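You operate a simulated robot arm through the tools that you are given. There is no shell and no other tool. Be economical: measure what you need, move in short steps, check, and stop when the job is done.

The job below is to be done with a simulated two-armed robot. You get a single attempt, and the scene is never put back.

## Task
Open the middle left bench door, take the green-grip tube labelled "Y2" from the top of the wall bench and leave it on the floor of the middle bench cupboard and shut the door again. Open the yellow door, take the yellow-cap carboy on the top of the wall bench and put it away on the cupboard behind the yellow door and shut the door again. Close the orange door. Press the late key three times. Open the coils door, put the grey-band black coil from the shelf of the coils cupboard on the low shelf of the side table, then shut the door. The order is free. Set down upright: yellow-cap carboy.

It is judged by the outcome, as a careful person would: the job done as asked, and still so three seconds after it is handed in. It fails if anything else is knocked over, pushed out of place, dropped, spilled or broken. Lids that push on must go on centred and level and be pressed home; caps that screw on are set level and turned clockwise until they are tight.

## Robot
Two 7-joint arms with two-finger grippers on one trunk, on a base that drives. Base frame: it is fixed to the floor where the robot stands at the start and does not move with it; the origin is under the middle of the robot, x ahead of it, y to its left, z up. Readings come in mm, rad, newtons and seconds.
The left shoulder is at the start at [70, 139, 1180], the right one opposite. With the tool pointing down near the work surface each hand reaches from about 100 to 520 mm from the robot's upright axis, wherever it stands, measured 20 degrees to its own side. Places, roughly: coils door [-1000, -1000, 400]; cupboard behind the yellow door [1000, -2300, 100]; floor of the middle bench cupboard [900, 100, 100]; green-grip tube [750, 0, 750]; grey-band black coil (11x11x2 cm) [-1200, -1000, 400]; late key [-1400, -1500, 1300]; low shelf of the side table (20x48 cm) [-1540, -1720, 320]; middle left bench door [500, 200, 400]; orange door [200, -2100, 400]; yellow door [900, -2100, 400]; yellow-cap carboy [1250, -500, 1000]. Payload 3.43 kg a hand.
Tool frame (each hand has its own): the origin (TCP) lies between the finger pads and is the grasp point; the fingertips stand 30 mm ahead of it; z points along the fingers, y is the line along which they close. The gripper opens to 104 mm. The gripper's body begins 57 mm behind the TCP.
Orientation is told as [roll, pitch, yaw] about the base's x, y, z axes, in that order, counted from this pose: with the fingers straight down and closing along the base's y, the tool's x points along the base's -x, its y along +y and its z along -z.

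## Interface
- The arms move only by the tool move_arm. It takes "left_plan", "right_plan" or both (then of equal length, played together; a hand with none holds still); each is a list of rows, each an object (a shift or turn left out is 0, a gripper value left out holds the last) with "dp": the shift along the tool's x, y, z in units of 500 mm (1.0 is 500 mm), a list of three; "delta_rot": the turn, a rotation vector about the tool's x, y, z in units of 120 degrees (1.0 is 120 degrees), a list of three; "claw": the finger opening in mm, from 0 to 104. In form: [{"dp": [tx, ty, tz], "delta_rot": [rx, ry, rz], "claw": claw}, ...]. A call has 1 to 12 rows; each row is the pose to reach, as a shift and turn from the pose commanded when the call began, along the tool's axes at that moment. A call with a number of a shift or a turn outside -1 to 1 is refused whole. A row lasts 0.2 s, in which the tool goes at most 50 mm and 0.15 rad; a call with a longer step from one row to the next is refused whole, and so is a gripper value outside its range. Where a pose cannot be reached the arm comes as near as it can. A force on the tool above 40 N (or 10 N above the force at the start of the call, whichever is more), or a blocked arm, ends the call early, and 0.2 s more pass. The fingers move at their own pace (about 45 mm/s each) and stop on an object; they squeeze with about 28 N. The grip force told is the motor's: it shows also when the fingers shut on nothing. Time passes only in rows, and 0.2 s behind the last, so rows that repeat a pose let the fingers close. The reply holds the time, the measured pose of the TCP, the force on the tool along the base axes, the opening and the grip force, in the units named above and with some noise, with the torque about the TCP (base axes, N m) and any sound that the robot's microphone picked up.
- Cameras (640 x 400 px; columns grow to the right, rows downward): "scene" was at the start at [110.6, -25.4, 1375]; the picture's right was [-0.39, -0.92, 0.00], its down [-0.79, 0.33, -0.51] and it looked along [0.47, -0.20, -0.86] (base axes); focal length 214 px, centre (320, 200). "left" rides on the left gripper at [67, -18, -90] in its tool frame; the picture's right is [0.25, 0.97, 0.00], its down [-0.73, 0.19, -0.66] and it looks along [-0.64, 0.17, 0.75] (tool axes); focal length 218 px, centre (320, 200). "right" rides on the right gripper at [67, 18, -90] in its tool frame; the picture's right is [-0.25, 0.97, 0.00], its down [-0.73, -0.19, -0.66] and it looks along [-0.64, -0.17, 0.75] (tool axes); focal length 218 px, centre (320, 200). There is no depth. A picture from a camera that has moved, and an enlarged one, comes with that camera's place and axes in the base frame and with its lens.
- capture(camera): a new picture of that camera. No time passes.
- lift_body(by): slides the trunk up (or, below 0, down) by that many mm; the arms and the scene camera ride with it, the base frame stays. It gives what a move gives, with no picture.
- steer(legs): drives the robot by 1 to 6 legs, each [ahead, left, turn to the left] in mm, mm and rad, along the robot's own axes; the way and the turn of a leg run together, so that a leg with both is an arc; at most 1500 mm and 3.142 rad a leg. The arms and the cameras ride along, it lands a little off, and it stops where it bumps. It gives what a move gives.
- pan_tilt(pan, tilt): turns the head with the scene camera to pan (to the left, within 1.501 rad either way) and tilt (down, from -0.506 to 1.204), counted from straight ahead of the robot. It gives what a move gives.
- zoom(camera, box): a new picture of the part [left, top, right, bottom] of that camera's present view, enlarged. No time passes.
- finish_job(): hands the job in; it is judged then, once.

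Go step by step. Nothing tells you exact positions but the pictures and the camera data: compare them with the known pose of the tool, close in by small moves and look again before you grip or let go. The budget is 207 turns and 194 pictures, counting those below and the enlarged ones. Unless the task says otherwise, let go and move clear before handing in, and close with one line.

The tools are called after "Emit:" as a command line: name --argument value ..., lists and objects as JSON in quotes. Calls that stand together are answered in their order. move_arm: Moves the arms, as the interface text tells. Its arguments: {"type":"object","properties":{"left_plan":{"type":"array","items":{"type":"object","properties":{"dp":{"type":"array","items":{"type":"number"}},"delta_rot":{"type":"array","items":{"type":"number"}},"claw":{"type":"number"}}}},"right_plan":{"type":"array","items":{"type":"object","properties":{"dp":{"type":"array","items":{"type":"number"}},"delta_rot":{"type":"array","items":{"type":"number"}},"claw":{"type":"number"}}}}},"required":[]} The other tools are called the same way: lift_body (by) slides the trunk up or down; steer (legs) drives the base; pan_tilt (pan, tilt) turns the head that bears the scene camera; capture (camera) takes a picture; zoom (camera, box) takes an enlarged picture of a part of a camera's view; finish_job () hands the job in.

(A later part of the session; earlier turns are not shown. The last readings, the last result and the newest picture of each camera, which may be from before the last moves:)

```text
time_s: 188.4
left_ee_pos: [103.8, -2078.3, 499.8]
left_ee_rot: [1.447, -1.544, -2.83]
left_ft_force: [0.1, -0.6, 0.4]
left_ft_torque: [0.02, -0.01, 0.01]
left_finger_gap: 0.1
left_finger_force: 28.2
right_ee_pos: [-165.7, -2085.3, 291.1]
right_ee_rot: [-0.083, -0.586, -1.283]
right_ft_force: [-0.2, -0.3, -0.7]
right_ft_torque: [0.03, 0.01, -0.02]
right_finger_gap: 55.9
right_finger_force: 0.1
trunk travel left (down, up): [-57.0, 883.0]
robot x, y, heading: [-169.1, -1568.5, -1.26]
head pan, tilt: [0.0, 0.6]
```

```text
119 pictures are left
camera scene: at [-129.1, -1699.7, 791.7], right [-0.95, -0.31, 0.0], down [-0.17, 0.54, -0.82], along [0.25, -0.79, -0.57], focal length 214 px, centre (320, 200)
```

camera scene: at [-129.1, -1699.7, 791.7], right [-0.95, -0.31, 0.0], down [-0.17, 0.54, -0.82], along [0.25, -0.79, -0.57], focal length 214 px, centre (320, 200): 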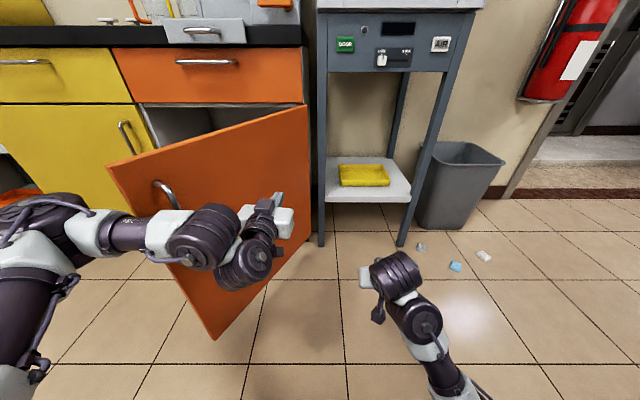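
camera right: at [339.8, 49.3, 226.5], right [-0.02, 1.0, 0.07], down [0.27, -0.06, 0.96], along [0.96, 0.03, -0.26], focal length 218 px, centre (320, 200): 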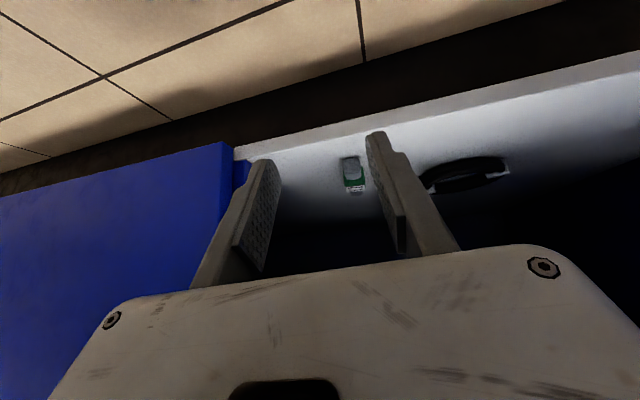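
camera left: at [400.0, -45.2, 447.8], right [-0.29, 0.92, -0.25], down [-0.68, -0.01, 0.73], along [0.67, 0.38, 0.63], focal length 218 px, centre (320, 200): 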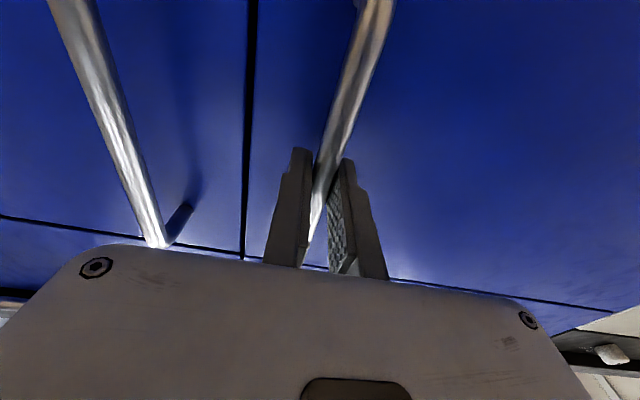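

Emit:
steer --legs '[[0, 150, 0], [80, 180, 0]]'

Emit:
capture --camera "scene"

```text
time_s: 189.7
left_ee_pos: [225.4, -2042.1, 500.2]
left_ee_rot: [1.241, -1.547, -2.623]
left_ft_force: [-0.7, -3.4, -1.4]
left_ft_torque: [-0.26, 0.08, -0.06]
left_finger_gap: 0.0
left_finger_force: 27.7
right_ee_pos: [-43.7, -2046.7, 291.1]
right_ee_rot: [-0.084, -0.586, -1.28]
right_ft_force: [-0.9, 0.0, -0.2]
right_ft_torque: [0.03, -0.01, 0.0]
right_finger_gap: 56.1
right_finger_force: 0.0
trunk travel left (down, up): [-57.0, 883.0]
robot x, y, heading: [-44.8, -1527.8, -1.255]
head pan, tilt: [0.0, 0.6]
stopped in leg 1: the force on the tool passed its limit at 76 N (the readings are from after the stop); the commanded pose is now the measured one
```

```text
118 pictures are left
camera scene: at [-7.3, -1660.9, 791.7], right [-0.95, -0.31, 0.0], down [-0.17, 0.54, -0.82], along [0.25, -0.78, -0.57], focal length 214 px, centre (320, 200)
```

scene: 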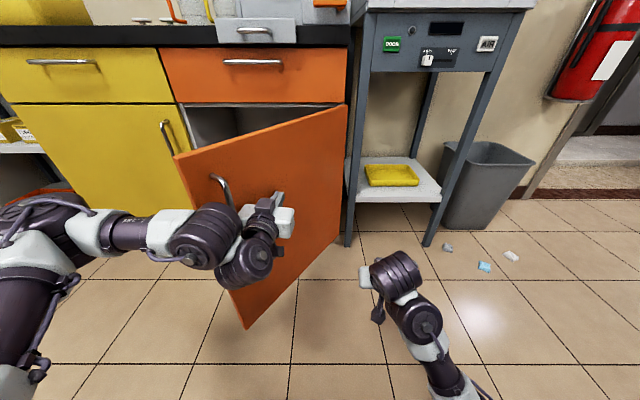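

Emit:
steer --legs '[[30, 50, 0]]'

Emit:
steer --legs '[[35, 45, 0]]'

Emit:
steer --legs '[[45, 40, 0]]'

Emit:
capture --camera "scene"

```text
time_s: 190.5
left_ee_pos: [234.6, -2045.8, 500.1]
left_ee_rot: [1.082, -1.546, -2.484]
left_ft_force: [-1.3, 0.2, 1.3]
left_ft_torque: [0.07, -0.03, -0.26]
left_finger_gap: 0.0
left_finger_force: 27.9
right_ee_pos: [-29.2, -2050.7, 292.2]
right_ee_rot: [-0.085, -0.585, -1.284]
right_ft_force: [-0.9, -0.2, 0.2]
right_ft_torque: [-0.01, -0.01, 0.0]
right_finger_gap: 55.7
right_finger_force: 0.0
trunk travel left (down, up): [-57.0, 883.0]
robot x, y, heading: [-34.8, -1532.7, -1.259]
head pan, tilt: [0.0, 0.6]
stopped in leg 1: the robot was blocked; the commanded pose is now the measured one
```

```text
time_s: 191.3
left_ee_pos: [244.8, -2049.9, 499.2]
left_ee_rot: [0.95, -1.544, -2.362]
left_ft_force: [-0.5, -0.6, -0.5]
left_ft_torque: [0.0, -0.04, -0.07]
left_finger_gap: 0.0
left_finger_force: 27.6
right_ee_pos: [-15.5, -2055.2, 291.7]
right_ee_rot: [-0.084, -0.586, -1.286]
right_ft_force: [0.6, -0.4, -0.2]
right_ft_torque: [-0.02, 0.0, -0.03]
right_finger_gap: 56.1
right_finger_force: 0.1
trunk travel left (down, up): [-57.0, 883.0]
robot x, y, heading: [-19.0, -1538.7, -1.263]
head pan, tilt: [0.0, 0.6]
stopped in leg 1: the robot was blocked; the commanded pose is now the measured one
```

```text
time_s: 192.3
left_ee_pos: [297.4, -2077.9, 498.2]
left_ee_rot: [0.955, -1.545, -2.363]
left_ft_force: [-0.5, 0.0, -0.1]
left_ft_torque: [-0.02, 0.0, -0.01]
left_finger_gap: 0.0
left_finger_force: 28.2
right_ee_pos: [37.3, -2085.4, 292.2]
right_ee_rot: [-0.084, -0.586, -1.286]
right_ft_force: [-0.7, -0.5, 0.3]
right_ft_torque: [0.01, -0.01, 0.02]
right_finger_gap: 55.8
right_finger_force: 0.0
trunk travel left (down, up): [-57.0, 883.0]
robot x, y, heading: [36.4, -1567.3, -1.258]
head pan, tilt: [0.0, 0.6]
```

```text
117 pictures are left
camera scene: at [74.8, -1699.7, 791.7], right [-0.95, -0.31, 0.0], down [-0.17, 0.54, -0.82], along [0.25, -0.79, -0.57], focal length 214 px, centre (320, 200)
```

scene: 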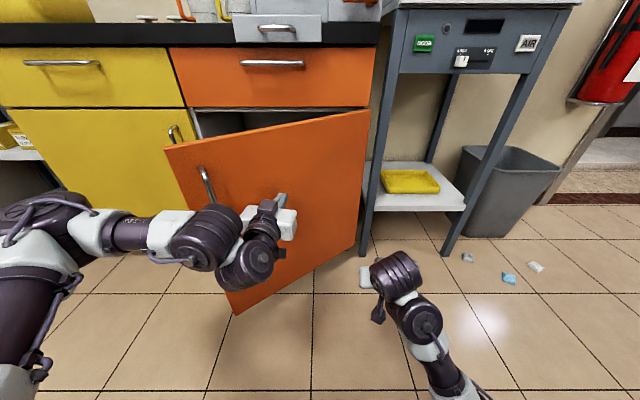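

Emit:
steer --legs '[[70, 30, 0]]'

Emit:
steer --legs '[[70, 10, 0]]'

Emit:
capture --camera "scene"

```text
time_s: 193.3
left_ee_pos: [346.4, -2136.4, 498.2]
left_ee_rot: [0.955, -1.545, -2.366]
left_ft_force: [0.2, 0.6, 1.0]
left_ft_torque: [-0.04, -0.01, -0.02]
left_finger_gap: 0.0
left_finger_force: 27.3
right_ee_pos: [86.4, -2140.5, 293.0]
right_ee_rot: [-0.085, -0.587, -1.283]
right_ft_force: [-0.9, -0.5, -0.1]
right_ft_torque: [-0.01, -0.01, 0.0]
right_finger_gap: 55.7
right_finger_force: 0.1
trunk travel left (down, up): [-57.0, 883.0]
robot x, y, heading: [83.7, -1624.9, -1.257]
head pan, tilt: [0.0, 0.6]
```

```text
time_s: 194.4
left_ee_pos: [375.6, -2197.3, 498.4]
left_ee_rot: [0.956, -1.544, -2.367]
left_ft_force: [-0.6, 0.9, 0.1]
left_ft_torque: [-0.04, 0.02, 0.01]
left_finger_gap: 0.0
left_finger_force: 27.9
right_ee_pos: [115.2, -2203.7, 291.8]
right_ee_rot: [-0.083, -0.586, -1.284]
right_ft_force: [-0.2, -0.1, -0.2]
right_ft_torque: [0.01, 0.0, 0.0]
right_finger_gap: 56.2
right_finger_force: 0.0
trunk travel left (down, up): [-57.0, 883.0]
robot x, y, heading: [110.3, -1688.0, -1.26]
head pan, tilt: [0.0, 0.6]
```

```text
116 pictures are left
camera scene: at [154.2, -1818.0, 791.7], right [-0.95, -0.31, 0.0], down [-0.17, 0.54, -0.82], along [0.25, -0.79, -0.57], focal length 214 px, centre (320, 200)
```

scene: 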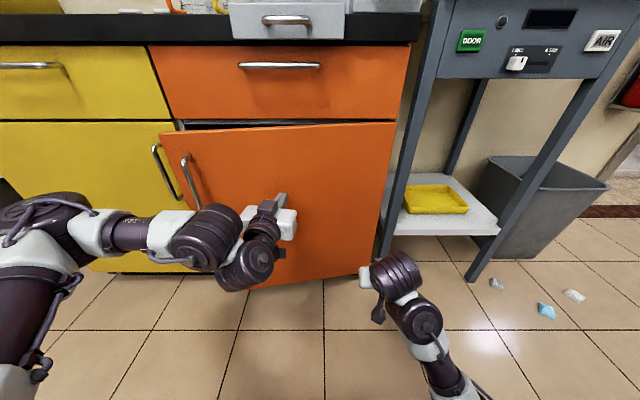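

Emit:
steer --legs '[[50, 0, 0]]'

Emit:
steer --legs '[[40, 0, 0]]'

Emit:
capture --camera "scene"

```text
time_s: 195.3
left_ee_pos: [391.3, -2246.3, 498.7]
left_ee_rot: [0.958, -1.544, -2.367]
left_ft_force: [-1.2, -0.1, 0.6]
left_ft_torque: [0.0, 0.01, 0.03]
left_finger_gap: 0.0
left_finger_force: 27.6
right_ee_pos: [133.5, -2250.4, 290.6]
right_ee_rot: [-0.083, -0.587, -1.282]
right_ft_force: [0.6, 0.7, 0.1]
right_ft_torque: [0.0, 0.03, 0.0]
right_finger_gap: 55.8
right_finger_force: 0.0
trunk travel left (down, up): [-57.0, 883.0]
robot x, y, heading: [128.9, -1733.9, -1.266]
head pan, tilt: [0.0, 0.6]
```

```text
time_s: 196.1
left_ee_pos: [396.5, -2260.0, 499.2]
left_ee_rot: [1.134, -1.546, -2.55]
left_ft_force: [-1.6, 7.9, 3.4]
left_ft_torque: [-0.1, -0.07, 0.1]
left_finger_gap: 0.3
left_finger_force: 27.9
right_ee_pos: [140.0, -2269.6, 291.2]
right_ee_rot: [-0.087, -0.584, -1.283]
right_ft_force: [-0.2, 0.9, -0.2]
right_ft_torque: [-0.01, 0.0, 0.02]
right_finger_gap: 55.9
right_finger_force: 0.2
trunk travel left (down, up): [-57.0, 883.0]
robot x, y, heading: [133.5, -1754.9, -1.256]
head pan, tilt: [0.0, 0.6]
stopped in leg 1: the force on the tool passed its limit at 120 N (the readings are from after the stop); the commanded pose is now the measured one
```

```text
115 pictures are left
camera scene: at [176.3, -1884.6, 791.9], right [-0.95, -0.31, 0.0], down [-0.17, 0.54, -0.83], along [0.26, -0.79, -0.56], focal length 214 px, centre (320, 200)
```

scene: 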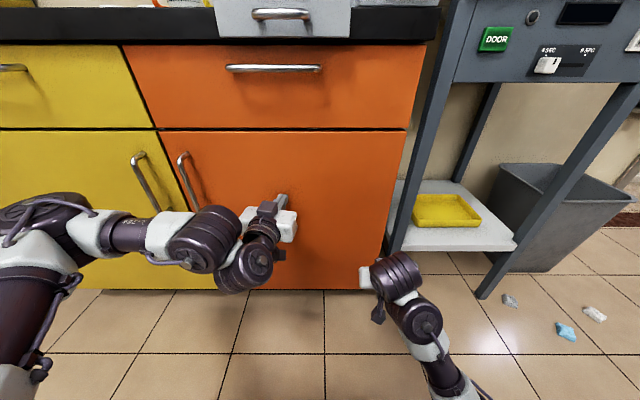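

Orange door is shut. Now to the yellow door: back off, shift left to its handle (f≈-8, z≈555) and open the left gripper.

Emit:
steer --legs '[[-180, 0, -0.008], [0, 292, 0]]'

Emit:
move_arm --left_plan '[{"dp": [-0.05, 0, 0], "delta_rot": [-0.04, 0, 0], "claw": 104}, {"dp": [-0.11, 0, 0], "delta_rot": [-0.076, 0, 0], "claw": 104}, {"dp": [-0.11, 0, 0], "delta_rot": [-0.076, 0, 0], "claw": 104}, {"dp": [-0.11, 0, 0], "delta_rot": [-0.076, 0, 0], "claw": 104}, {"dp": [-0.11, 0, 0], "delta_rot": [-0.076, 0, 0], "claw": 104}, {"dp": [-0.11, 0, 0], "delta_rot": [-0.076, 0, 0], "claw": 104}]'

Emit:
capture --camera "left"

Emit:
capture --camera "scene"

```text
time_s: 199.3
left_ee_pos: [617.0, -2002.0, 497.3]
left_ee_rot: [1.064, -1.543, -2.486]
left_ft_force: [-0.1, 0.1, -0.3]
left_ft_torque: [-0.01, -0.01, -0.01]
left_finger_gap: 0.0
left_finger_force: 28.0
right_ee_pos: [357.8, -2011.8, 291.9]
right_ee_rot: [-0.085, -0.582, -1.288]
right_ft_force: [0.0, 0.6, -0.5]
right_ft_torque: [-0.02, -0.01, 0.02]
right_finger_gap: 55.9
right_finger_force: 0.0
trunk travel left (down, up): [-57.0, 883.0]
robot x, y, heading: [360.8, -1495.3, -1.263]
head pan, tilt: [0.0, 0.6]
```

```text
time_s: 200.7
left_ee_pos: [616.3, -2003.9, 553.4]
left_ee_rot: [1.217, -1.542, -2.479]
left_ft_force: [0.8, -0.2, -0.7]
left_ft_torque: [-0.03, -0.03, 0.01]
left_finger_gap: 103.8
left_finger_force: 0.1
right_ee_pos: [360.1, -2012.2, 291.2]
right_ee_rot: [-0.087, -0.584, -1.288]
right_ft_force: [-0.8, 0.0, -0.6]
right_ft_torque: [-0.05, -0.02, 0.02]
right_finger_gap: 55.6
right_finger_force: 0.1
trunk travel left (down, up): [-57.0, 883.0]
robot x, y, heading: [356.0, -1493.4, -1.266]
head pan, tilt: [0.0, 0.6]
```

```text
114 pictures are left
camera left: at [572.8, -1922.9, 486.4], right [0.93, 0.3, -0.23], down [-0.03, 0.67, 0.74], along [0.37, -0.68, 0.63], focal length 218 px, centre (320, 200)
```

left: 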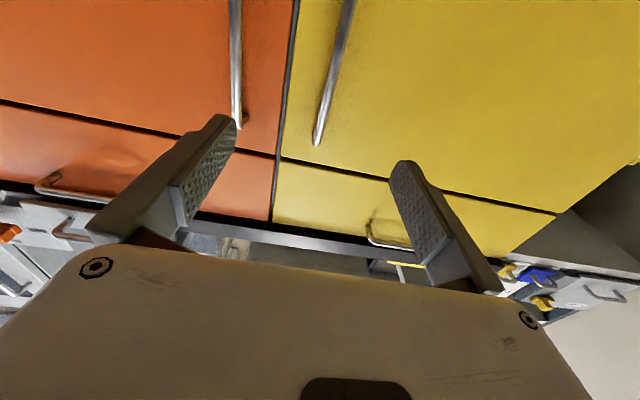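

```text
113 pictures are left
camera scene: at [398.8, -1626.0, 791.7], right [-0.95, -0.3, 0.0], down [-0.17, 0.54, -0.82], along [0.25, -0.79, -0.57], focal length 214 px, centre (320, 200)
```

scene: 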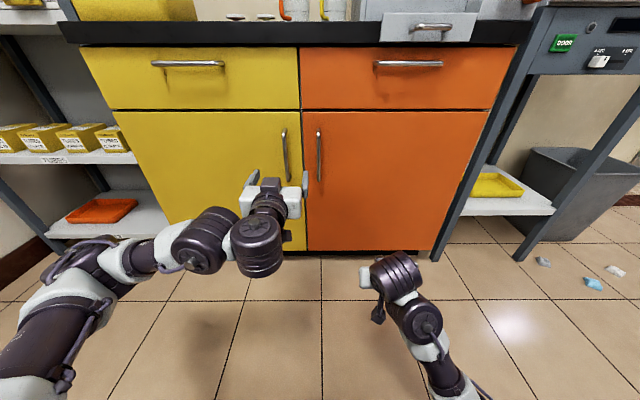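

Emit:
steer --legs '[[135, 8, 0]]'

Emit:
capture --camera "left"

```text
time_s: 202.0
left_ee_pos: [665.0, -2132.4, 553.5]
left_ee_rot: [1.222, -1.542, -2.491]
left_ft_force: [-0.3, 1.0, 0.6]
left_ft_torque: [0.03, -0.02, -0.02]
left_finger_gap: 104.0
left_finger_force: 0.0
right_ee_pos: [406.3, -2139.2, 291.6]
right_ee_rot: [-0.086, -0.583, -1.291]
right_ft_force: [-0.5, 0.4, 0.4]
right_ft_torque: [-0.01, -0.03, -0.01]
right_finger_gap: 56.1
right_finger_force: 0.1
trunk travel left (down, up): [-57.0, 883.0]
robot x, y, heading: [406.5, -1623.6, -1.264]
head pan, tilt: [0.0, 0.6]
```

```text
112 pictures are left
camera left: at [620.6, -2051.4, 486.4], right [0.93, 0.29, -0.23], down [-0.03, 0.67, 0.74], along [0.37, -0.68, 0.63], focal length 218 px, centre (320, 200)
```

left: 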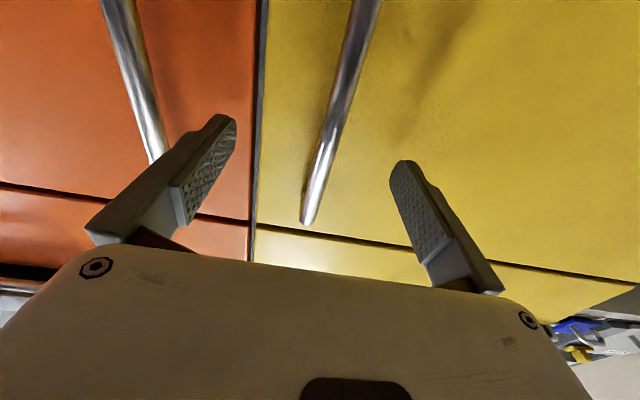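

Emit:
move_arm --left_plan '[{"dp": [0, 0, 0.03], "claw": 104}, {"dp": [0, 0, 0.05], "claw": 104}, {"dp": [0, 0, 0.05], "claw": 60}, {"dp": [0, 0, 0.05], "claw": 30}, {"dp": [0, 0, 0.05], "claw": 0}, {"dp": [0, 0, 0.05], "claw": 0}, {"dp": [0, 0, 0.05], "claw": 0}, {"dp": [0, 0, 0.05], "claw": 0}]'

Emit:
steer --legs '[[-58, 65, -0.1]]'

Emit:
steer --legs '[[-58, 65, -0.1]]'

Emit:
capture --camera "scene"

```text
time_s: 203.8
left_ee_pos: [673.9, -2156.9, 552.4]
left_ee_rot: [1.197, -1.547, -2.459]
left_ft_force: [10.7, 2.3, 1.3]
left_ft_torque: [-0.17, 0.45, 0.03]
left_finger_gap: 11.9
left_finger_force: 26.6
right_ee_pos: [407.7, -2138.9, 291.2]
right_ee_rot: [-0.086, -0.584, -1.29]
right_ft_force: [0.9, -0.1, -0.4]
right_ft_torque: [-0.01, 0.01, -0.01]
right_finger_gap: 56.0
right_finger_force: 0.0
trunk travel left (down, up): [-57.0, 883.0]
robot x, y, heading: [406.8, -1624.3, -1.263]
head pan, tilt: [0.0, 0.6]
```

```text
time_s: 204.9
left_ee_pos: [666.5, -2107.9, 552.2]
left_ee_rot: [1.212, -1.545, -2.571]
left_ft_force: [24.0, 1.6, 1.5]
left_ft_torque: [-0.21, 0.96, 0.03]
left_finger_gap: 11.8
left_finger_force: 45.6
right_ee_pos: [403.8, -2064.4, 289.5]
right_ee_rot: [-0.088, -0.585, -1.388]
right_ft_force: [-0.1, 0.0, -0.1]
right_ft_torque: [0.0, 0.0, 0.03]
right_finger_gap: 56.1
right_finger_force: 0.1
trunk travel left (down, up): [-57.0, 883.0]
robot x, y, heading: [456.1, -1553.6, -1.368]
head pan, tilt: [0.0, 0.6]
```

```text
time_s: 205.9
left_ee_pos: [664.4, -2058.4, 551.6]
left_ee_rot: [1.223, -1.545, -2.685]
left_ft_force: [10.8, 0.1, -1.7]
left_ft_torque: [-0.23, 0.95, 0.0]
left_finger_gap: 11.5
left_finger_force: 45.3
right_ee_pos: [406.4, -1988.5, 289.7]
right_ee_rot: [-0.085, -0.585, -1.493]
right_ft_force: [-0.2, 1.2, 0.0]
right_ft_torque: [0.01, -0.01, 0.0]
right_finger_gap: 56.2
right_finger_force: 0.1
trunk travel left (down, up): [-57.0, 883.0]
robot x, y, heading: [511.9, -1481.8, -1.473]
head pan, tilt: [0.0, 0.6]
```

```text
111 pictures are left
camera scene: at [523.7, -1619.4, 791.7], right [-0.99, -0.1, 0.0], down [-0.06, 0.56, -0.82], along [0.08, -0.82, -0.57], focal length 214 px, centre (320, 200)
```

scene: 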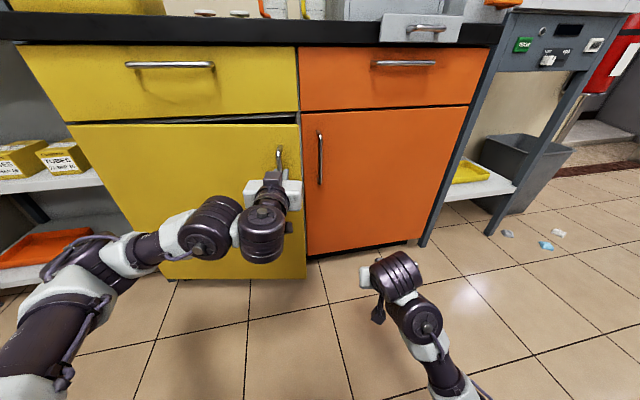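

Emit:
steer --legs '[[-58, 63, -0.1]]'

Emit:
steer --legs '[[-58, 63, -0.1]]'

Emit:
steer --legs '[[-58, 63, -0.1]]'

Emit:
capture --camera "scene"

```text
time_s: 207.0
left_ee_pos: [667.4, -2010.0, 553.3]
left_ee_rot: [1.223, -1.547, -2.78]
left_ft_force: [17.1, -3.4, -2.1]
left_ft_torque: [-0.13, 0.94, 0.01]
left_finger_gap: 11.7
left_finger_force: 45.0
right_ee_pos: [415.8, -1913.4, 291.0]
right_ee_rot: [-0.086, -0.585, -1.589]
right_ft_force: [0.0, 0.0, -0.1]
right_ft_torque: [-0.02, 0.0, 0.01]
right_finger_gap: 56.1
right_finger_force: 0.0
trunk travel left (down, up): [-57.0, 883.0]
robot x, y, heading: [569.6, -1419.5, -1.559]
head pan, tilt: [0.0, 0.6]
```

```text
time_s: 208.1
left_ee_pos: [673.1, -1964.4, 552.2]
left_ee_rot: [1.231, -1.543, -2.884]
left_ft_force: [11.2, -1.6, -3.2]
left_ft_torque: [-0.07, 1.01, 0.03]
left_finger_gap: 12.1
left_finger_force: 44.9
right_ee_pos: [433.6, -1841.8, 291.1]
right_ee_rot: [-0.085, -0.584, -1.69]
right_ft_force: [0.4, 0.4, -0.8]
right_ft_torque: [-0.03, -0.01, -0.02]
right_finger_gap: 56.0
right_finger_force: 0.0
trunk travel left (down, up): [-57.0, 883.0]
robot x, y, heading: [639.9, -1368.2, -1.666]
head pan, tilt: [0.0, 0.6]
```

```text
time_s: 209.2
left_ee_pos: [687.3, -1916.3, 553.1]
left_ee_rot: [1.23, -1.546, -2.978]
left_ft_force: [20.0, -7.2, -3.1]
left_ft_torque: [0.04, 1.01, 0.08]
left_finger_gap: 12.0
left_finger_force: 45.0
right_ee_pos: [458.0, -1770.1, 290.8]
right_ee_rot: [-0.086, -0.585, -1.789]
right_ft_force: [-0.3, -0.2, -0.3]
right_ft_torque: [-0.02, 0.02, 0.02]
right_finger_gap: 56.0
right_finger_force: 0.0
trunk travel left (down, up): [-57.0, 883.0]
robot x, y, heading: [702.7, -1316.0, -1.765]
head pan, tilt: [0.0, 0.6]
```

```text
110 pictures are left
camera scene: at [678.0, -1453.3, 791.6], right [-0.98, 0.19, 0.0], down [0.11, 0.56, -0.82], along [-0.16, -0.81, -0.57], focal length 214 px, centre (320, 200)
```

scene: 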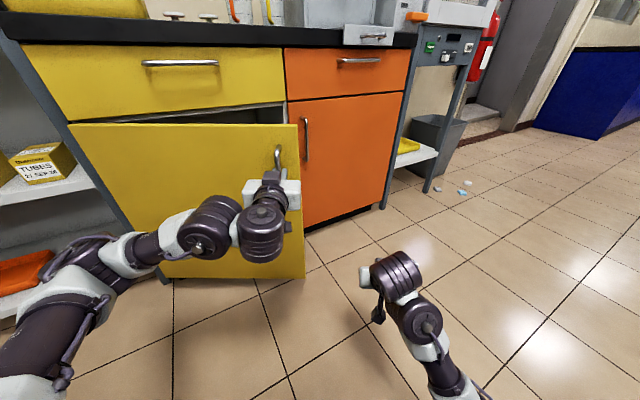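

Open about 30°, and the bench end is close behind me, so I release here and will swing it wider from the inside.

Emit:
move_arm --left_plan '[{"claw": 104}, {"claw": 104}, {"claw": 104}, {"claw": 104}, {"claw": 104}, {"claw": 104}]'

Emit:
steer --legs '[[-75, 0, 0], [0, -330, 0]]'

Emit:
capture --camera "scene"

```text
time_s: 210.6
left_ee_pos: [686.3, -1915.7, 553.2]
left_ee_rot: [1.272, -1.545, -3.021]
left_ft_force: [0.4, 1.2, -0.3]
left_ft_torque: [-0.02, 0.02, 0.0]
left_finger_gap: 104.0
left_finger_force: 0.0
right_ee_pos: [457.5, -1770.0, 290.6]
right_ee_rot: [-0.083, -0.584, -1.79]
right_ft_force: [-0.3, -0.3, 0.1]
right_ft_torque: [0.02, 0.01, -0.01]
right_finger_gap: 55.6
right_finger_force: 0.1
trunk travel left (down, up): [-57.0, 883.0]
robot x, y, heading: [708.2, -1316.9, -1.764]
head pan, tilt: [0.0, 0.6]
```

```text
time_s: 213.4
left_ee_pos: [373.5, -1777.6, 552.4]
left_ee_rot: [1.274, -1.547, -3.023]
left_ft_force: [0.4, -0.8, 0.2]
left_ft_torque: [-0.03, -0.01, 0.01]
left_finger_gap: 103.7
left_finger_force: 0.0
right_ee_pos: [144.7, -1632.9, 291.6]
right_ee_rot: [-0.084, -0.586, -1.791]
right_ft_force: [0.1, -0.2, 0.2]
right_ft_torque: [0.03, 0.01, 0.01]
right_finger_gap: 55.7
right_finger_force: 0.0
trunk travel left (down, up): [-57.0, 883.0]
robot x, y, heading: [391.0, -1179.7, -1.764]
head pan, tilt: [0.0, 0.6]
```

```text
109 pictures are left
camera scene: at [364.1, -1314.3, 791.7], right [-0.98, 0.19, 0.0], down [0.11, 0.55, -0.82], along [-0.16, -0.81, -0.57], focal length 214 px, centre (320, 200)
```

scene: 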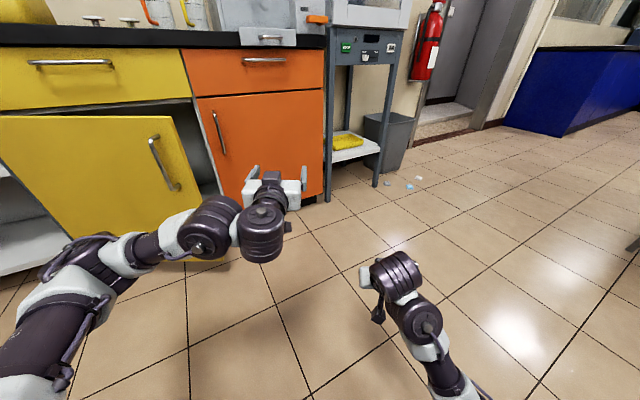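

Emit:
steer --legs '[[0, 0, 0.498], [0, -175, 0], [327, 0, 0]]'

Emit:
move_arm --left_plan '[{"claw": 60}, {"claw": 20}, {"claw": 0}, {"claw": 0}, {"claw": 0}]'

Emit:
capture --camera "scene"

```text
time_s: 218.1
left_ee_pos: [591.6, -2077.5, 553.4]
left_ee_rot: [1.278, -1.545, -2.53]
left_ft_force: [0.0, 0.2, -0.2]
left_ft_torque: [-0.03, -0.01, -0.01]
left_finger_gap: 103.9
left_finger_force: 0.2
right_ee_pos: [322.3, -2058.2, 292.0]
right_ee_rot: [-0.083, -0.585, -1.297]
right_ft_force: [0.6, -0.3, 0.7]
right_ft_torque: [0.04, 0.0, 0.02]
right_finger_gap: 56.0
right_finger_force: 0.0
trunk travel left (down, up): [-57.0, 883.0]
robot x, y, heading: [328.3, -1542.7, -1.27]
head pan, tilt: [0.0, 0.6]
```

```text
time_s: 219.3
left_ee_pos: [591.5, -2078.2, 552.4]
left_ee_rot: [1.277, -1.544, -2.529]
left_ft_force: [-0.2, -0.2, 0.3]
left_ft_torque: [0.0, -0.01, 0.02]
left_finger_gap: 0.5
left_finger_force: 0.6
right_ee_pos: [322.2, -2058.5, 291.3]
right_ee_rot: [-0.084, -0.585, -1.297]
right_ft_force: [-0.7, 0.1, 0.0]
right_ft_torque: [0.0, 0.01, 0.0]
right_finger_gap: 55.7
right_finger_force: 0.0
trunk travel left (down, up): [-57.0, 883.0]
robot x, y, heading: [324.9, -1542.2, -1.267]
head pan, tilt: [0.0, 0.6]
```

```text
108 pictures are left
camera scene: at [364.0, -1673.6, 791.7], right [-0.96, -0.3, 0.0], down [-0.17, 0.54, -0.82], along [0.24, -0.79, -0.57], focal length 214 px, centre (320, 200)
```

scene: 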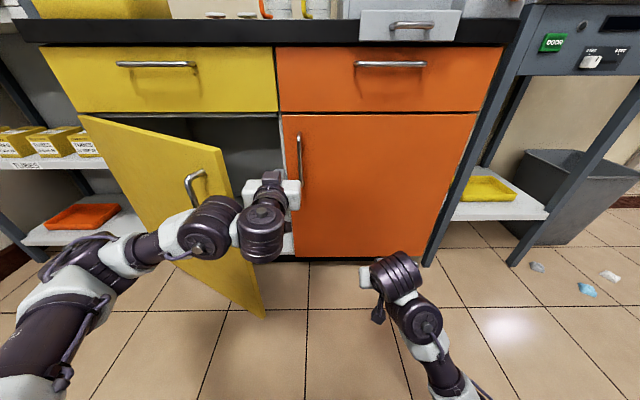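

The left forearm would foul the door, so I use the right hand instead: raise the trunk so the left arm clears above the door.

Emit:
steer --legs '[[-120, 0, 0]]'

Emit:
lift_body --by 265

Emit:
steer --legs '[[0, 225, 0], [150, 0, 0]]'

Emit:
pan_tilt --pan 0.0 --tilt 0.8

Emit:
capture --camera "scene"

```text
time_s: 220.5
left_ee_pos: [557.7, -1961.1, 553.0]
left_ee_rot: [1.275, -1.543, -2.527]
left_ft_force: [0.1, -0.3, -0.3]
left_ft_torque: [-0.01, 0.0, -0.01]
left_finger_gap: 0.1
left_finger_force: 28.2
right_ee_pos: [286.1, -1942.8, 290.6]
right_ee_rot: [-0.084, -0.584, -1.291]
right_ft_force: [0.4, 0.0, -0.8]
right_ft_torque: [0.0, -0.03, -0.01]
right_finger_gap: 56.3
right_finger_force: 0.0
trunk travel left (down, up): [-57.0, 883.0]
robot x, y, heading: [287.2, -1424.8, -1.269]
head pan, tilt: [0.0, 0.6]
```

```text
time_s: 223.2
left_ee_pos: [557.5, -1961.0, 817.9]
left_ee_rot: [1.272, -1.544, -2.524]
left_ft_force: [-0.8, 0.0, -0.1]
left_ft_torque: [-0.02, 0.0, -0.01]
left_finger_gap: 0.0
left_finger_force: 28.2
right_ee_pos: [287.3, -1943.3, 555.6]
right_ee_rot: [-0.085, -0.584, -1.293]
right_ft_force: [0.3, 0.0, 0.5]
right_ft_torque: [0.0, -0.01, 0.02]
right_finger_gap: 55.8
right_finger_force: 0.1
trunk travel left (down, up): [-322.0, 618.0]
robot x, y, heading: [290.1, -1424.4, -1.272]
head pan, tilt: [0.0, 0.6]
```

```text
time_s: 225.9
left_ee_pos: [815.2, -2036.8, 816.7]
left_ee_rot: [1.248, -1.544, -2.503]
left_ft_force: [1.3, -1.0, -0.2]
left_ft_torque: [0.0, -0.05, -0.01]
left_finger_gap: 0.1
left_finger_force: 27.7
right_ee_pos: [546.1, -2017.4, 556.2]
right_ee_rot: [-0.084, -0.586, -1.297]
right_ft_force: [-0.1, -0.3, 0.9]
right_ft_torque: [0.03, 0.0, 0.03]
right_finger_gap: 56.1
right_finger_force: 0.1
trunk travel left (down, up): [-322.0, 618.0]
robot x, y, heading: [546.7, -1496.9, -1.27]
head pan, tilt: [0.0, 0.6]
```

```text
time_s: 226.7
left_ee_pos: [815.2, -2036.5, 817.6]
left_ee_rot: [1.281, -1.542, -2.535]
left_ft_force: [-0.8, -0.6, -1.0]
left_ft_torque: [-0.01, 0.0, 0.01]
left_finger_gap: 0.1
left_finger_force: 27.8
right_ee_pos: [544.5, -2017.2, 556.0]
right_ee_rot: [-0.084, -0.585, -1.298]
right_ft_force: [0.0, -0.5, 0.3]
right_ft_torque: [-0.01, 0.02, 0.02]
right_finger_gap: 56.1
right_finger_force: 0.0
trunk travel left (down, up): [-322.0, 618.0]
robot x, y, heading: [548.6, -1499.8, -1.273]
head pan, tilt: [0.0, 0.799]
```

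```text
107 pictures are left
camera scene: at [584.3, -1625.5, 1039.9], right [-0.96, -0.3, 0.0], down [-0.21, 0.68, -0.7], along [0.21, -0.67, -0.72], focal length 214 px, centre (320, 200)
```

scene: 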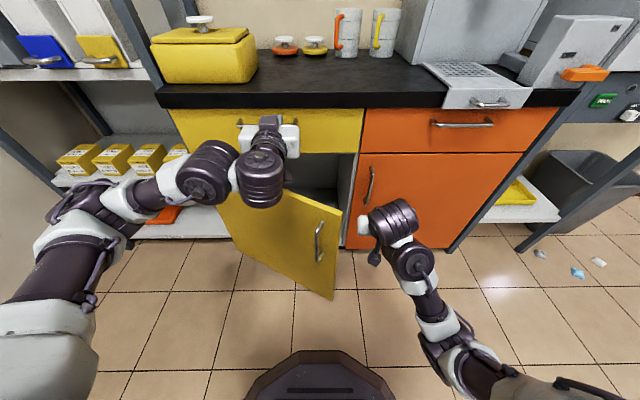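

Emit:
steer --legs '[[20, 120, 0]]'

Emit:
steer --legs '[[0, 100, 0]]'

Emit:
capture --camera "scene"

```text
time_s: 227.6
left_ee_pos: [856.1, -2031.8, 818.4]
left_ee_rot: [1.282, -1.54, -2.534]
left_ft_force: [0.7, 0.7, 0.2]
left_ft_torque: [-0.01, 0.03, 0.0]
left_finger_gap: 0.0
left_finger_force: 27.7
right_ee_pos: [577.3, -2012.6, 556.4]
right_ee_rot: [-0.088, -0.578, -1.313]
right_ft_force: [-2.8, 1.1, 0.5]
right_ft_torque: [-0.06, -0.17, 0.12]
right_finger_gap: 55.7
right_finger_force: 0.0
trunk travel left (down, up): [-322.0, 618.0]
robot x, y, heading: [588.6, -1496.3, -1.271]
head pan, tilt: [0.0, 0.799]
stopped in leg 1: the force on the tool passed its limit at 120 N (the readings are from after the stop); the commanded pose is now the measured one
```

```text
time_s: 228.3
left_ee_pos: [859.7, -2028.7, 819.1]
left_ee_rot: [1.307, -1.541, -2.562]
left_ft_force: [0.1, 0.5, 0.3]
left_ft_torque: [0.02, 0.01, -0.01]
left_finger_gap: 0.0
left_finger_force: 27.9
right_ee_pos: [576.9, -2011.0, 556.2]
right_ee_rot: [-0.089, -0.576, -1.332]
right_ft_force: [-10.4, 2.3, 0.1]
right_ft_torque: [-0.16, -1.0, 0.58]
right_finger_gap: 55.9
right_finger_force: 0.0
trunk travel left (down, up): [-322.0, 618.0]
robot x, y, heading: [592.0, -1497.9, -1.272]
head pan, tilt: [0.0, 0.799]
stopped in leg 1: the robot was blocked; the commanded pose is now the measured one
```

```text
106 pictures are left
camera scene: at [631.3, -1617.6, 1040.0], right [-0.96, -0.29, 0.0], down [-0.21, 0.69, -0.7], along [0.2, -0.67, -0.72], focal length 214 px, centre (320, 200)
```

scene: 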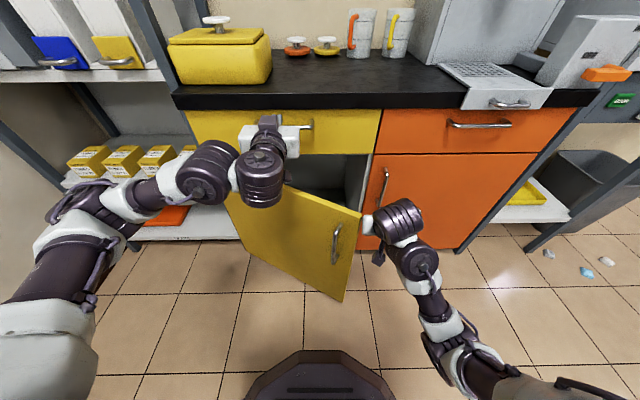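

The hand body jams on the door's edge. I back off, turn the right hand to point left so the closed fingers can hook behind the door.

Emit:
steer --legs '[[0, -90, 0], [-80, 0, 0]]'

Emit:
move_arm --right_plan '[{"delta_rot": [-0.0375, 0, -0.0567], "claw": 0}, {"delta_rot": [-0.075, 0, -0.1134], "claw": 0}, {"delta_rot": [-0.1125, 0, -0.17], "claw": 0}, {"delta_rot": [-0.15, 0, -0.2268], "claw": 0}, {"delta_rot": [-0.1875, 0, -0.2835], "claw": 0}, {"delta_rot": [-0.225, 0, -0.34], "claw": 0}, {"delta_rot": [-0.2625, 0, -0.397], "claw": 0}, {"delta_rot": [-0.3, 0, -0.4536], "claw": 0}, {"delta_rot": [-0.316, 0, -0.478], "claw": 0}]'

Emit:
move_arm --right_plan '[{"delta_rot": [0, -0.065, 0], "claw": 0}, {"delta_rot": [0, -0.13, 0], "claw": 0}, {"delta_rot": [0, -0.195, 0], "claw": 0}, {"delta_rot": [0, -0.25, 0], "claw": 0}, {"delta_rot": [0, -0.25, 0], "claw": 0}]'

Emit:
capture --camera "scene"

```text
time_s: 230.1
left_ee_pos: [753.0, -1978.6, 817.6]
left_ee_rot: [1.307, -1.541, -2.564]
left_ft_force: [-0.1, -0.1, -0.6]
left_ft_torque: [0.0, 0.02, 0.01]
left_finger_gap: 0.1
left_finger_force: 28.1
right_ee_pos: [469.8, -1959.3, 556.3]
right_ee_rot: [-0.089, -0.574, -1.326]
right_ft_force: [-0.1, -0.6, -0.2]
right_ft_torque: [-0.01, 0.01, -0.02]
right_finger_gap: 56.0
right_finger_force: 0.2
trunk travel left (down, up): [-322.0, 618.0]
robot x, y, heading: [485.0, -1442.2, -1.275]
head pan, tilt: [0.0, 0.799]
```

```text
time_s: 231.6
left_ee_pos: [753.0, -1978.7, 819.2]
left_ee_rot: [1.284, -1.54, -2.539]
left_ft_force: [-0.3, -0.2, 0.6]
left_ft_torque: [0.0, 0.01, 0.0]
left_finger_gap: 0.0
left_finger_force: 27.8
right_ee_pos: [412.2, -1956.3, 490.1]
right_ee_rot: [-0.167, -0.385, -0.489]
right_ft_force: [0.4, 0.5, -0.3]
right_ft_torque: [0.01, -0.03, -0.03]
right_finger_gap: 0.2
right_finger_force: 28.5
right hand out of reach, approached as far as the arm can: row 4, 5, 6, 7
trunk travel left (down, up): [-322.0, 618.0]
robot x, y, heading: [484.9, -1442.0, -1.276]
head pan, tilt: [0.0, 0.799]
stopped in row 7 (right hand): the arm was blocked; the commanded pose is now the measured one
```

```text
time_s: 232.2
left_ee_pos: [752.2, -1980.4, 817.7]
left_ee_rot: [1.283, -1.54, -2.539]
left_ft_force: [-0.4, 0.0, 0.4]
left_ft_torque: [-0.01, -0.01, -0.02]
left_finger_gap: 0.1
left_finger_force: 27.9
right_ee_pos: [334.2, -1969.4, 489.4]
right_ee_rot: [-0.308, -0.489, -0.421]
right_ft_force: [0.8, 0.6, 0.8]
right_ft_torque: [0.0, -0.01, -0.01]
right_finger_gap: 0.0
right_finger_force: 27.8
trunk travel left (down, up): [-322.0, 618.0]
robot x, y, heading: [487.6, -1443.3, -1.279]
head pan, tilt: [0.0, 0.799]
stopped in row 3 (right hand): the arm was blocked; the commanded pose is now the measured one
```

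```text
105 pictures are left
camera scene: at [523.8, -1566.7, 1039.8], right [-0.96, -0.29, 0.0], down [-0.21, 0.69, -0.7], along [0.2, -0.67, -0.72], focal length 214 px, centre (320, 200)
```

scene: 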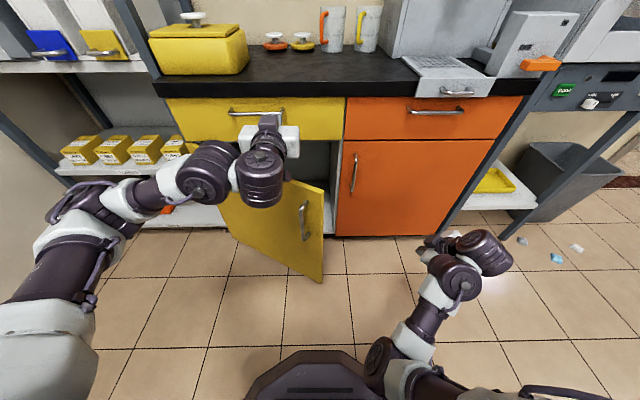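

The right hand now points leftish; before using it I stow the left hand (pointing down, drawn back) so that it cannot touch the drawers.

Emit:
move_arm --left_plan '[{"dp": [-0.03, 0.02, 0], "delta_rot": [0, 0.068, 0]}, {"dp": [-0.06, 0.04, 0], "delta_rot": [0, 0.136, 0]}, {"dp": [-0.09, 0.06, 0], "delta_rot": [0, 0.204, 0]}, {"dp": [-0.12, 0.08, 0], "delta_rot": [0, 0.272, 0]}, {"dp": [-0.15, 0.1, 0], "delta_rot": [0, 0.34, 0]}, {"dp": [-0.18, 0.12, 0], "delta_rot": [0, 0.408, 0]}, {"dp": [-0.21, 0.14, 0], "delta_rot": [0, 0.476, 0]}, {"dp": [-0.24, 0.16, 0], "delta_rot": [0, 0.544, 0]}, {"dp": [-0.27, 0.18, 0], "delta_rot": [0, 0.612, 0]}, {"dp": [-0.3, 0.2, -0.05], "delta_rot": [0, 0.68, 0]}, {"dp": [-0.3, 0.2, -0.1], "delta_rot": [0, 0.75, 0]}]'

Emit:
move_arm --left_plan '[{"dp": [0.08, 0, 0.0]}, {"dp": [0.16, 0, 0.0]}, {"dp": [0.24, 0, 0]}, {"dp": [0.3, 0, 0]}]'

Emit:
capture --camera "scene"

```text
time_s: 234.0
left_ee_pos: [931.8, -2047.9, 785.2]
left_ee_rot: [0.034, -0.391, -1.217]
left_ft_force: [-1.5, 6.2, -4.1]
left_ft_torque: [0.19, -0.05, 0.08]
left_finger_gap: 0.1
left_finger_force: 28.3
left hand out of reach, approached as far as the arm can: row 4, 5, 6, 7, 8, 9
right_ee_pos: [334.4, -1968.2, 489.4]
right_ee_rot: [-0.309, -0.489, -0.421]
right_ft_force: [0.2, -0.6, 0.4]
right_ft_torque: [0.01, -0.02, 0.03]
right_finger_gap: 0.1
right_finger_force: 27.9
trunk travel left (down, up): [-322.0, 618.0]
robot x, y, heading: [489.0, -1441.7, -1.272]
head pan, tilt: [0.0, 0.799]
stopped in row 9 (left hand): the force on the tool passed its limit at 165 N (the readings are from after the stop); the commanded pose is now the measured one
```

```text
time_s: 235.0
left_ee_pos: [929.5, -2022.6, 698.7]
left_ee_rot: [0.025, -0.392, -1.216]
left_ft_force: [-0.1, -0.6, -0.2]
left_ft_torque: [0.01, -0.06, 0.03]
left_finger_gap: 0.0
left_finger_force: 28.0
left hand out of reach, approached as far as the arm can: row 1, 2, 3, 4
right_ee_pos: [333.6, -1968.4, 489.8]
right_ee_rot: [-0.307, -0.489, -0.423]
right_ft_force: [0.2, 0.6, 0.0]
right_ft_torque: [0.0, 0.01, 0.0]
right_finger_gap: 0.0
right_finger_force: 27.5
trunk travel left (down, up): [-322.0, 618.0]
robot x, y, heading: [491.9, -1441.5, -1.276]
head pan, tilt: [0.0, 0.799]
```

```text
104 pictures are left
camera scene: at [522.0, -1565.2, 1040.3], right [-0.96, -0.29, 0.0], down [-0.21, 0.69, -0.7], along [0.2, -0.67, -0.72], focal length 214 px, centre (320, 200)
```

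scene: 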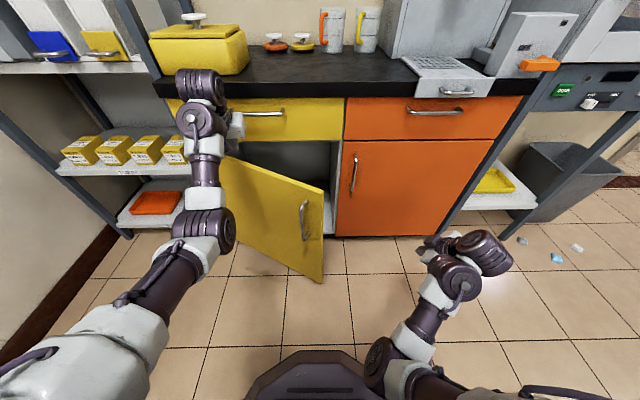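

The left wrist bumped; nothing seems displaced. I back the base off first and then bring the left hand to its home pose.

Emit:
steer --legs '[[-220, 0, 0]]'

Emit:
move_arm --left_plan '[{"dp": [0.04, -0.036, -0.042], "delta_rot": [0, 0.03, 0]}, {"dp": [0.08, -0.072, -0.084], "delta_rot": [0, 0.06, 0]}, {"dp": [0.12, -0.108, -0.126], "delta_rot": [0, 0.09, 0]}, {"dp": [0.16, -0.144, -0.168], "delta_rot": [0, 0.12, 0]}, {"dp": [0.2, -0.18, -0.21], "delta_rot": [0, 0.15, 0]}, {"dp": [0.24, -0.216, -0.252], "delta_rot": [0, 0.187, 0]}, {"dp": [0.28, -0.25, -0.29], "delta_rot": [0, 0.187, 0]}, {"dp": [0.28, -0.25, -0.29], "delta_rot": [0, 0.187, 0]}]'

Emit:
capture --camera "scene"

```text
time_s: 236.7
left_ee_pos: [867.8, -1815.2, 696.7]
left_ee_rot: [0.023, -0.389, -1.218]
left_ft_force: [0.4, -0.2, 0.6]
left_ft_torque: [-0.03, -0.04, 0.01]
left_finger_gap: 0.0
left_finger_force: 28.1
right_ee_pos: [271.2, -1759.0, 489.7]
right_ee_rot: [-0.305, -0.491, -0.422]
right_ft_force: [0.5, -0.8, 1.0]
right_ft_torque: [0.0, 0.04, -0.01]
right_finger_gap: 0.3
right_finger_force: 28.0
trunk travel left (down, up): [-322.0, 618.0]
robot x, y, heading: [423.2, -1234.0, -1.272]
head pan, tilt: [0.0, 0.799]
```

```text
time_s: 238.5
left_ee_pos: [726.3, -1858.0, 622.2]
left_ee_rot: [0.024, 0.004, -1.207]
left_ft_force: [-0.1, -0.1, 1.3]
left_ft_torque: [0.01, -0.02, -0.03]
left_finger_gap: 0.0
left_finger_force: 27.7
left hand out of reach, approached as far as the arm can: row 1, 2, 3, 4, 5, 6, 7, 8
right_ee_pos: [271.1, -1760.3, 490.1]
right_ee_rot: [-0.306, -0.488, -0.423]
right_ft_force: [0.2, -0.7, 0.3]
right_ft_torque: [-0.01, 0.01, -0.01]
right_finger_gap: 0.1
right_finger_force: 27.9
trunk travel left (down, up): [-322.0, 618.0]
robot x, y, heading: [427.1, -1232.9, -1.271]
head pan, tilt: [0.0, 0.799]
```

```text
103 pictures are left
camera scene: at [459.9, -1357.9, 1039.8], right [-0.96, -0.29, 0.0], down [-0.21, 0.69, -0.7], along [0.2, -0.67, -0.72], focal length 214 px, centre (320, 200)
```

scene: 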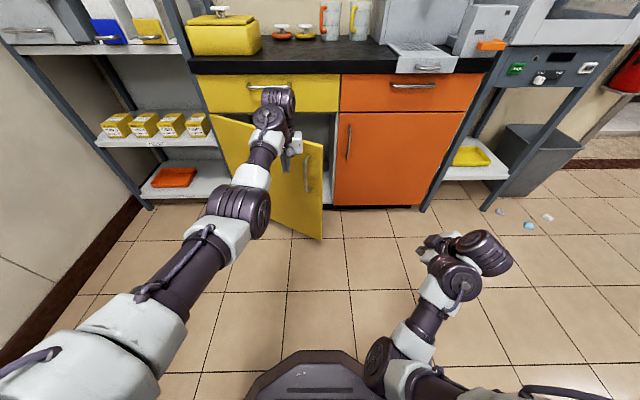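

The left arm is now in a straight forward configuration with the hand pointing down, which is good for hooking over the door's top from inside. Raise, move over, and lower behind the door.

Emit:
lift_body --by 85

Emit:
steer --legs '[[190, 50, 0]]'

Emit:
capture --camera "scene"

Emit:
capture --camera "left"

```text
time_s: 239.7
left_ee_pos: [727.5, -1858.1, 706.6]
left_ee_rot: [0.022, 0.003, -1.206]
left_ft_force: [-0.2, -1.3, -0.4]
left_ft_torque: [0.04, 0.01, 0.02]
left_finger_gap: 0.0
left_finger_force: 27.8
right_ee_pos: [271.0, -1760.8, 574.4]
right_ee_rot: [-0.304, -0.488, -0.423]
right_ft_force: [0.7, -0.4, -0.9]
right_ft_torque: [0.01, 0.0, -0.01]
right_finger_gap: 0.3
right_finger_force: 28.2
trunk travel left (down, up): [-407.0, 533.0]
robot x, y, heading: [423.2, -1233.7, -1.282]
head pan, tilt: [0.0, 0.799]
```

```text
time_s: 241.3
left_ee_pos: [829.2, -2030.5, 705.4]
left_ee_rot: [0.022, 0.003, -1.21]
left_ft_force: [0.9, -0.2, -0.5]
left_ft_torque: [-0.02, 0.03, 0.0]
left_finger_gap: 0.0
left_finger_force: 27.6
right_ee_pos: [373.8, -1931.3, 574.9]
right_ee_rot: [-0.304, -0.489, -0.425]
right_ft_force: [0.8, 0.4, 0.0]
right_ft_torque: [0.02, -0.01, 0.04]
right_finger_gap: 0.0
right_finger_force: 27.8
trunk travel left (down, up): [-407.0, 533.0]
robot x, y, heading: [527.9, -1405.7, -1.281]
head pan, tilt: [0.0, 0.799]
```

```text
102 pictures are left
camera scene: at [564.2, -1529.9, 1124.7], right [-0.96, -0.29, 0.0], down [-0.21, 0.69, -0.7], along [0.2, -0.67, -0.72], focal length 214 px, centre (320, 200)
```

scene: 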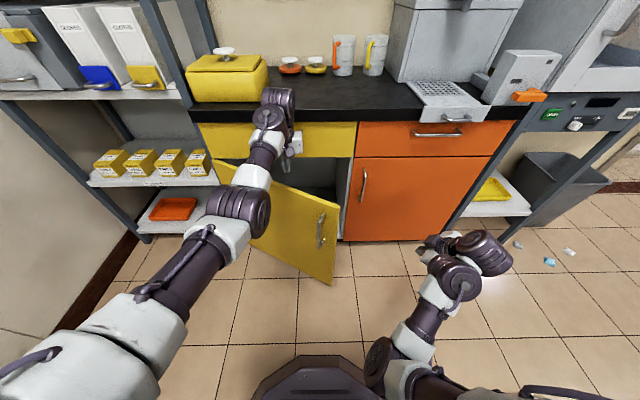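

```text
101 pictures are left
camera left: at [786.1, -1975.1, 795.7], right [0.82, 0.58, 0.02], down [0.42, -0.62, 0.66], along [0.39, -0.53, -0.75], focal length 218 px, centre (320, 200)
```

left: 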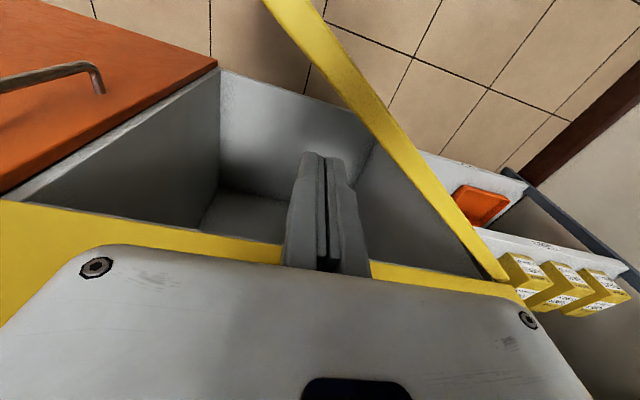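

Emit:
lift_body --by -85

Emit:
capture --camera "left"

Emit:
zoom --camera "scene" --box '[160, 60, 400, 300]'

```text
time_s: 242.5
left_ee_pos: [829.6, -2029.6, 621.2]
left_ee_rot: [0.02, 0.003, -1.209]
left_ft_force: [-0.5, 0.1, 0.6]
left_ft_torque: [0.02, 0.0, 0.01]
left_finger_gap: 0.2
left_finger_force: 27.7
right_ee_pos: [373.2, -1929.8, 489.5]
right_ee_rot: [-0.308, -0.489, -0.423]
right_ft_force: [0.8, 0.1, 0.3]
right_ft_torque: [-0.02, -0.02, -0.01]
right_finger_gap: 0.0
right_finger_force: 28.0
trunk travel left (down, up): [-322.0, 618.0]
robot x, y, heading: [527.4, -1403.2, -1.279]
head pan, tilt: [0.0, 0.799]
```

```text
100 pictures are left
camera left: at [785.8, -1974.3, 711.5], right [0.82, 0.58, 0.02], down [0.42, -0.62, 0.66], along [0.39, -0.53, -0.75], focal length 218 px, centre (320, 200)
```

left: 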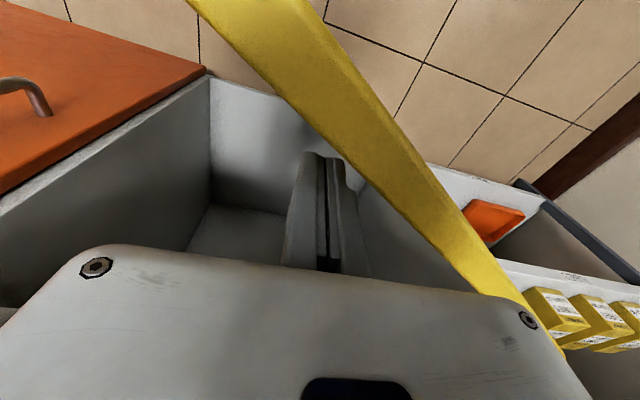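

```text
1.67 times, centred on (280, 180) of scene
camera zoom: at [563.7, -1528.9, 1039.9], right [-0.96, -0.29, 0.0], down [-0.21, 0.69, -0.7], along [0.2, -0.67, -0.72], focal length 358 px, centre (387, 233)
```

zoom: 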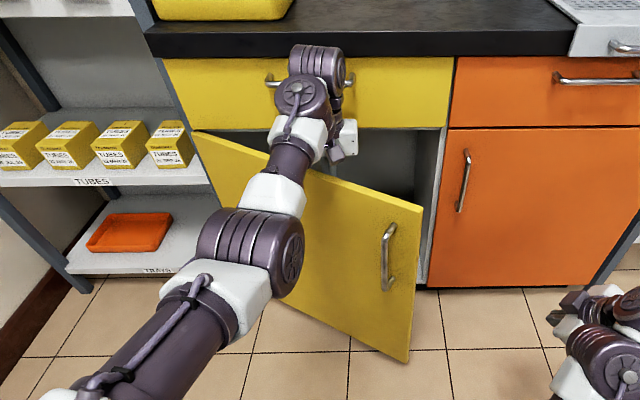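

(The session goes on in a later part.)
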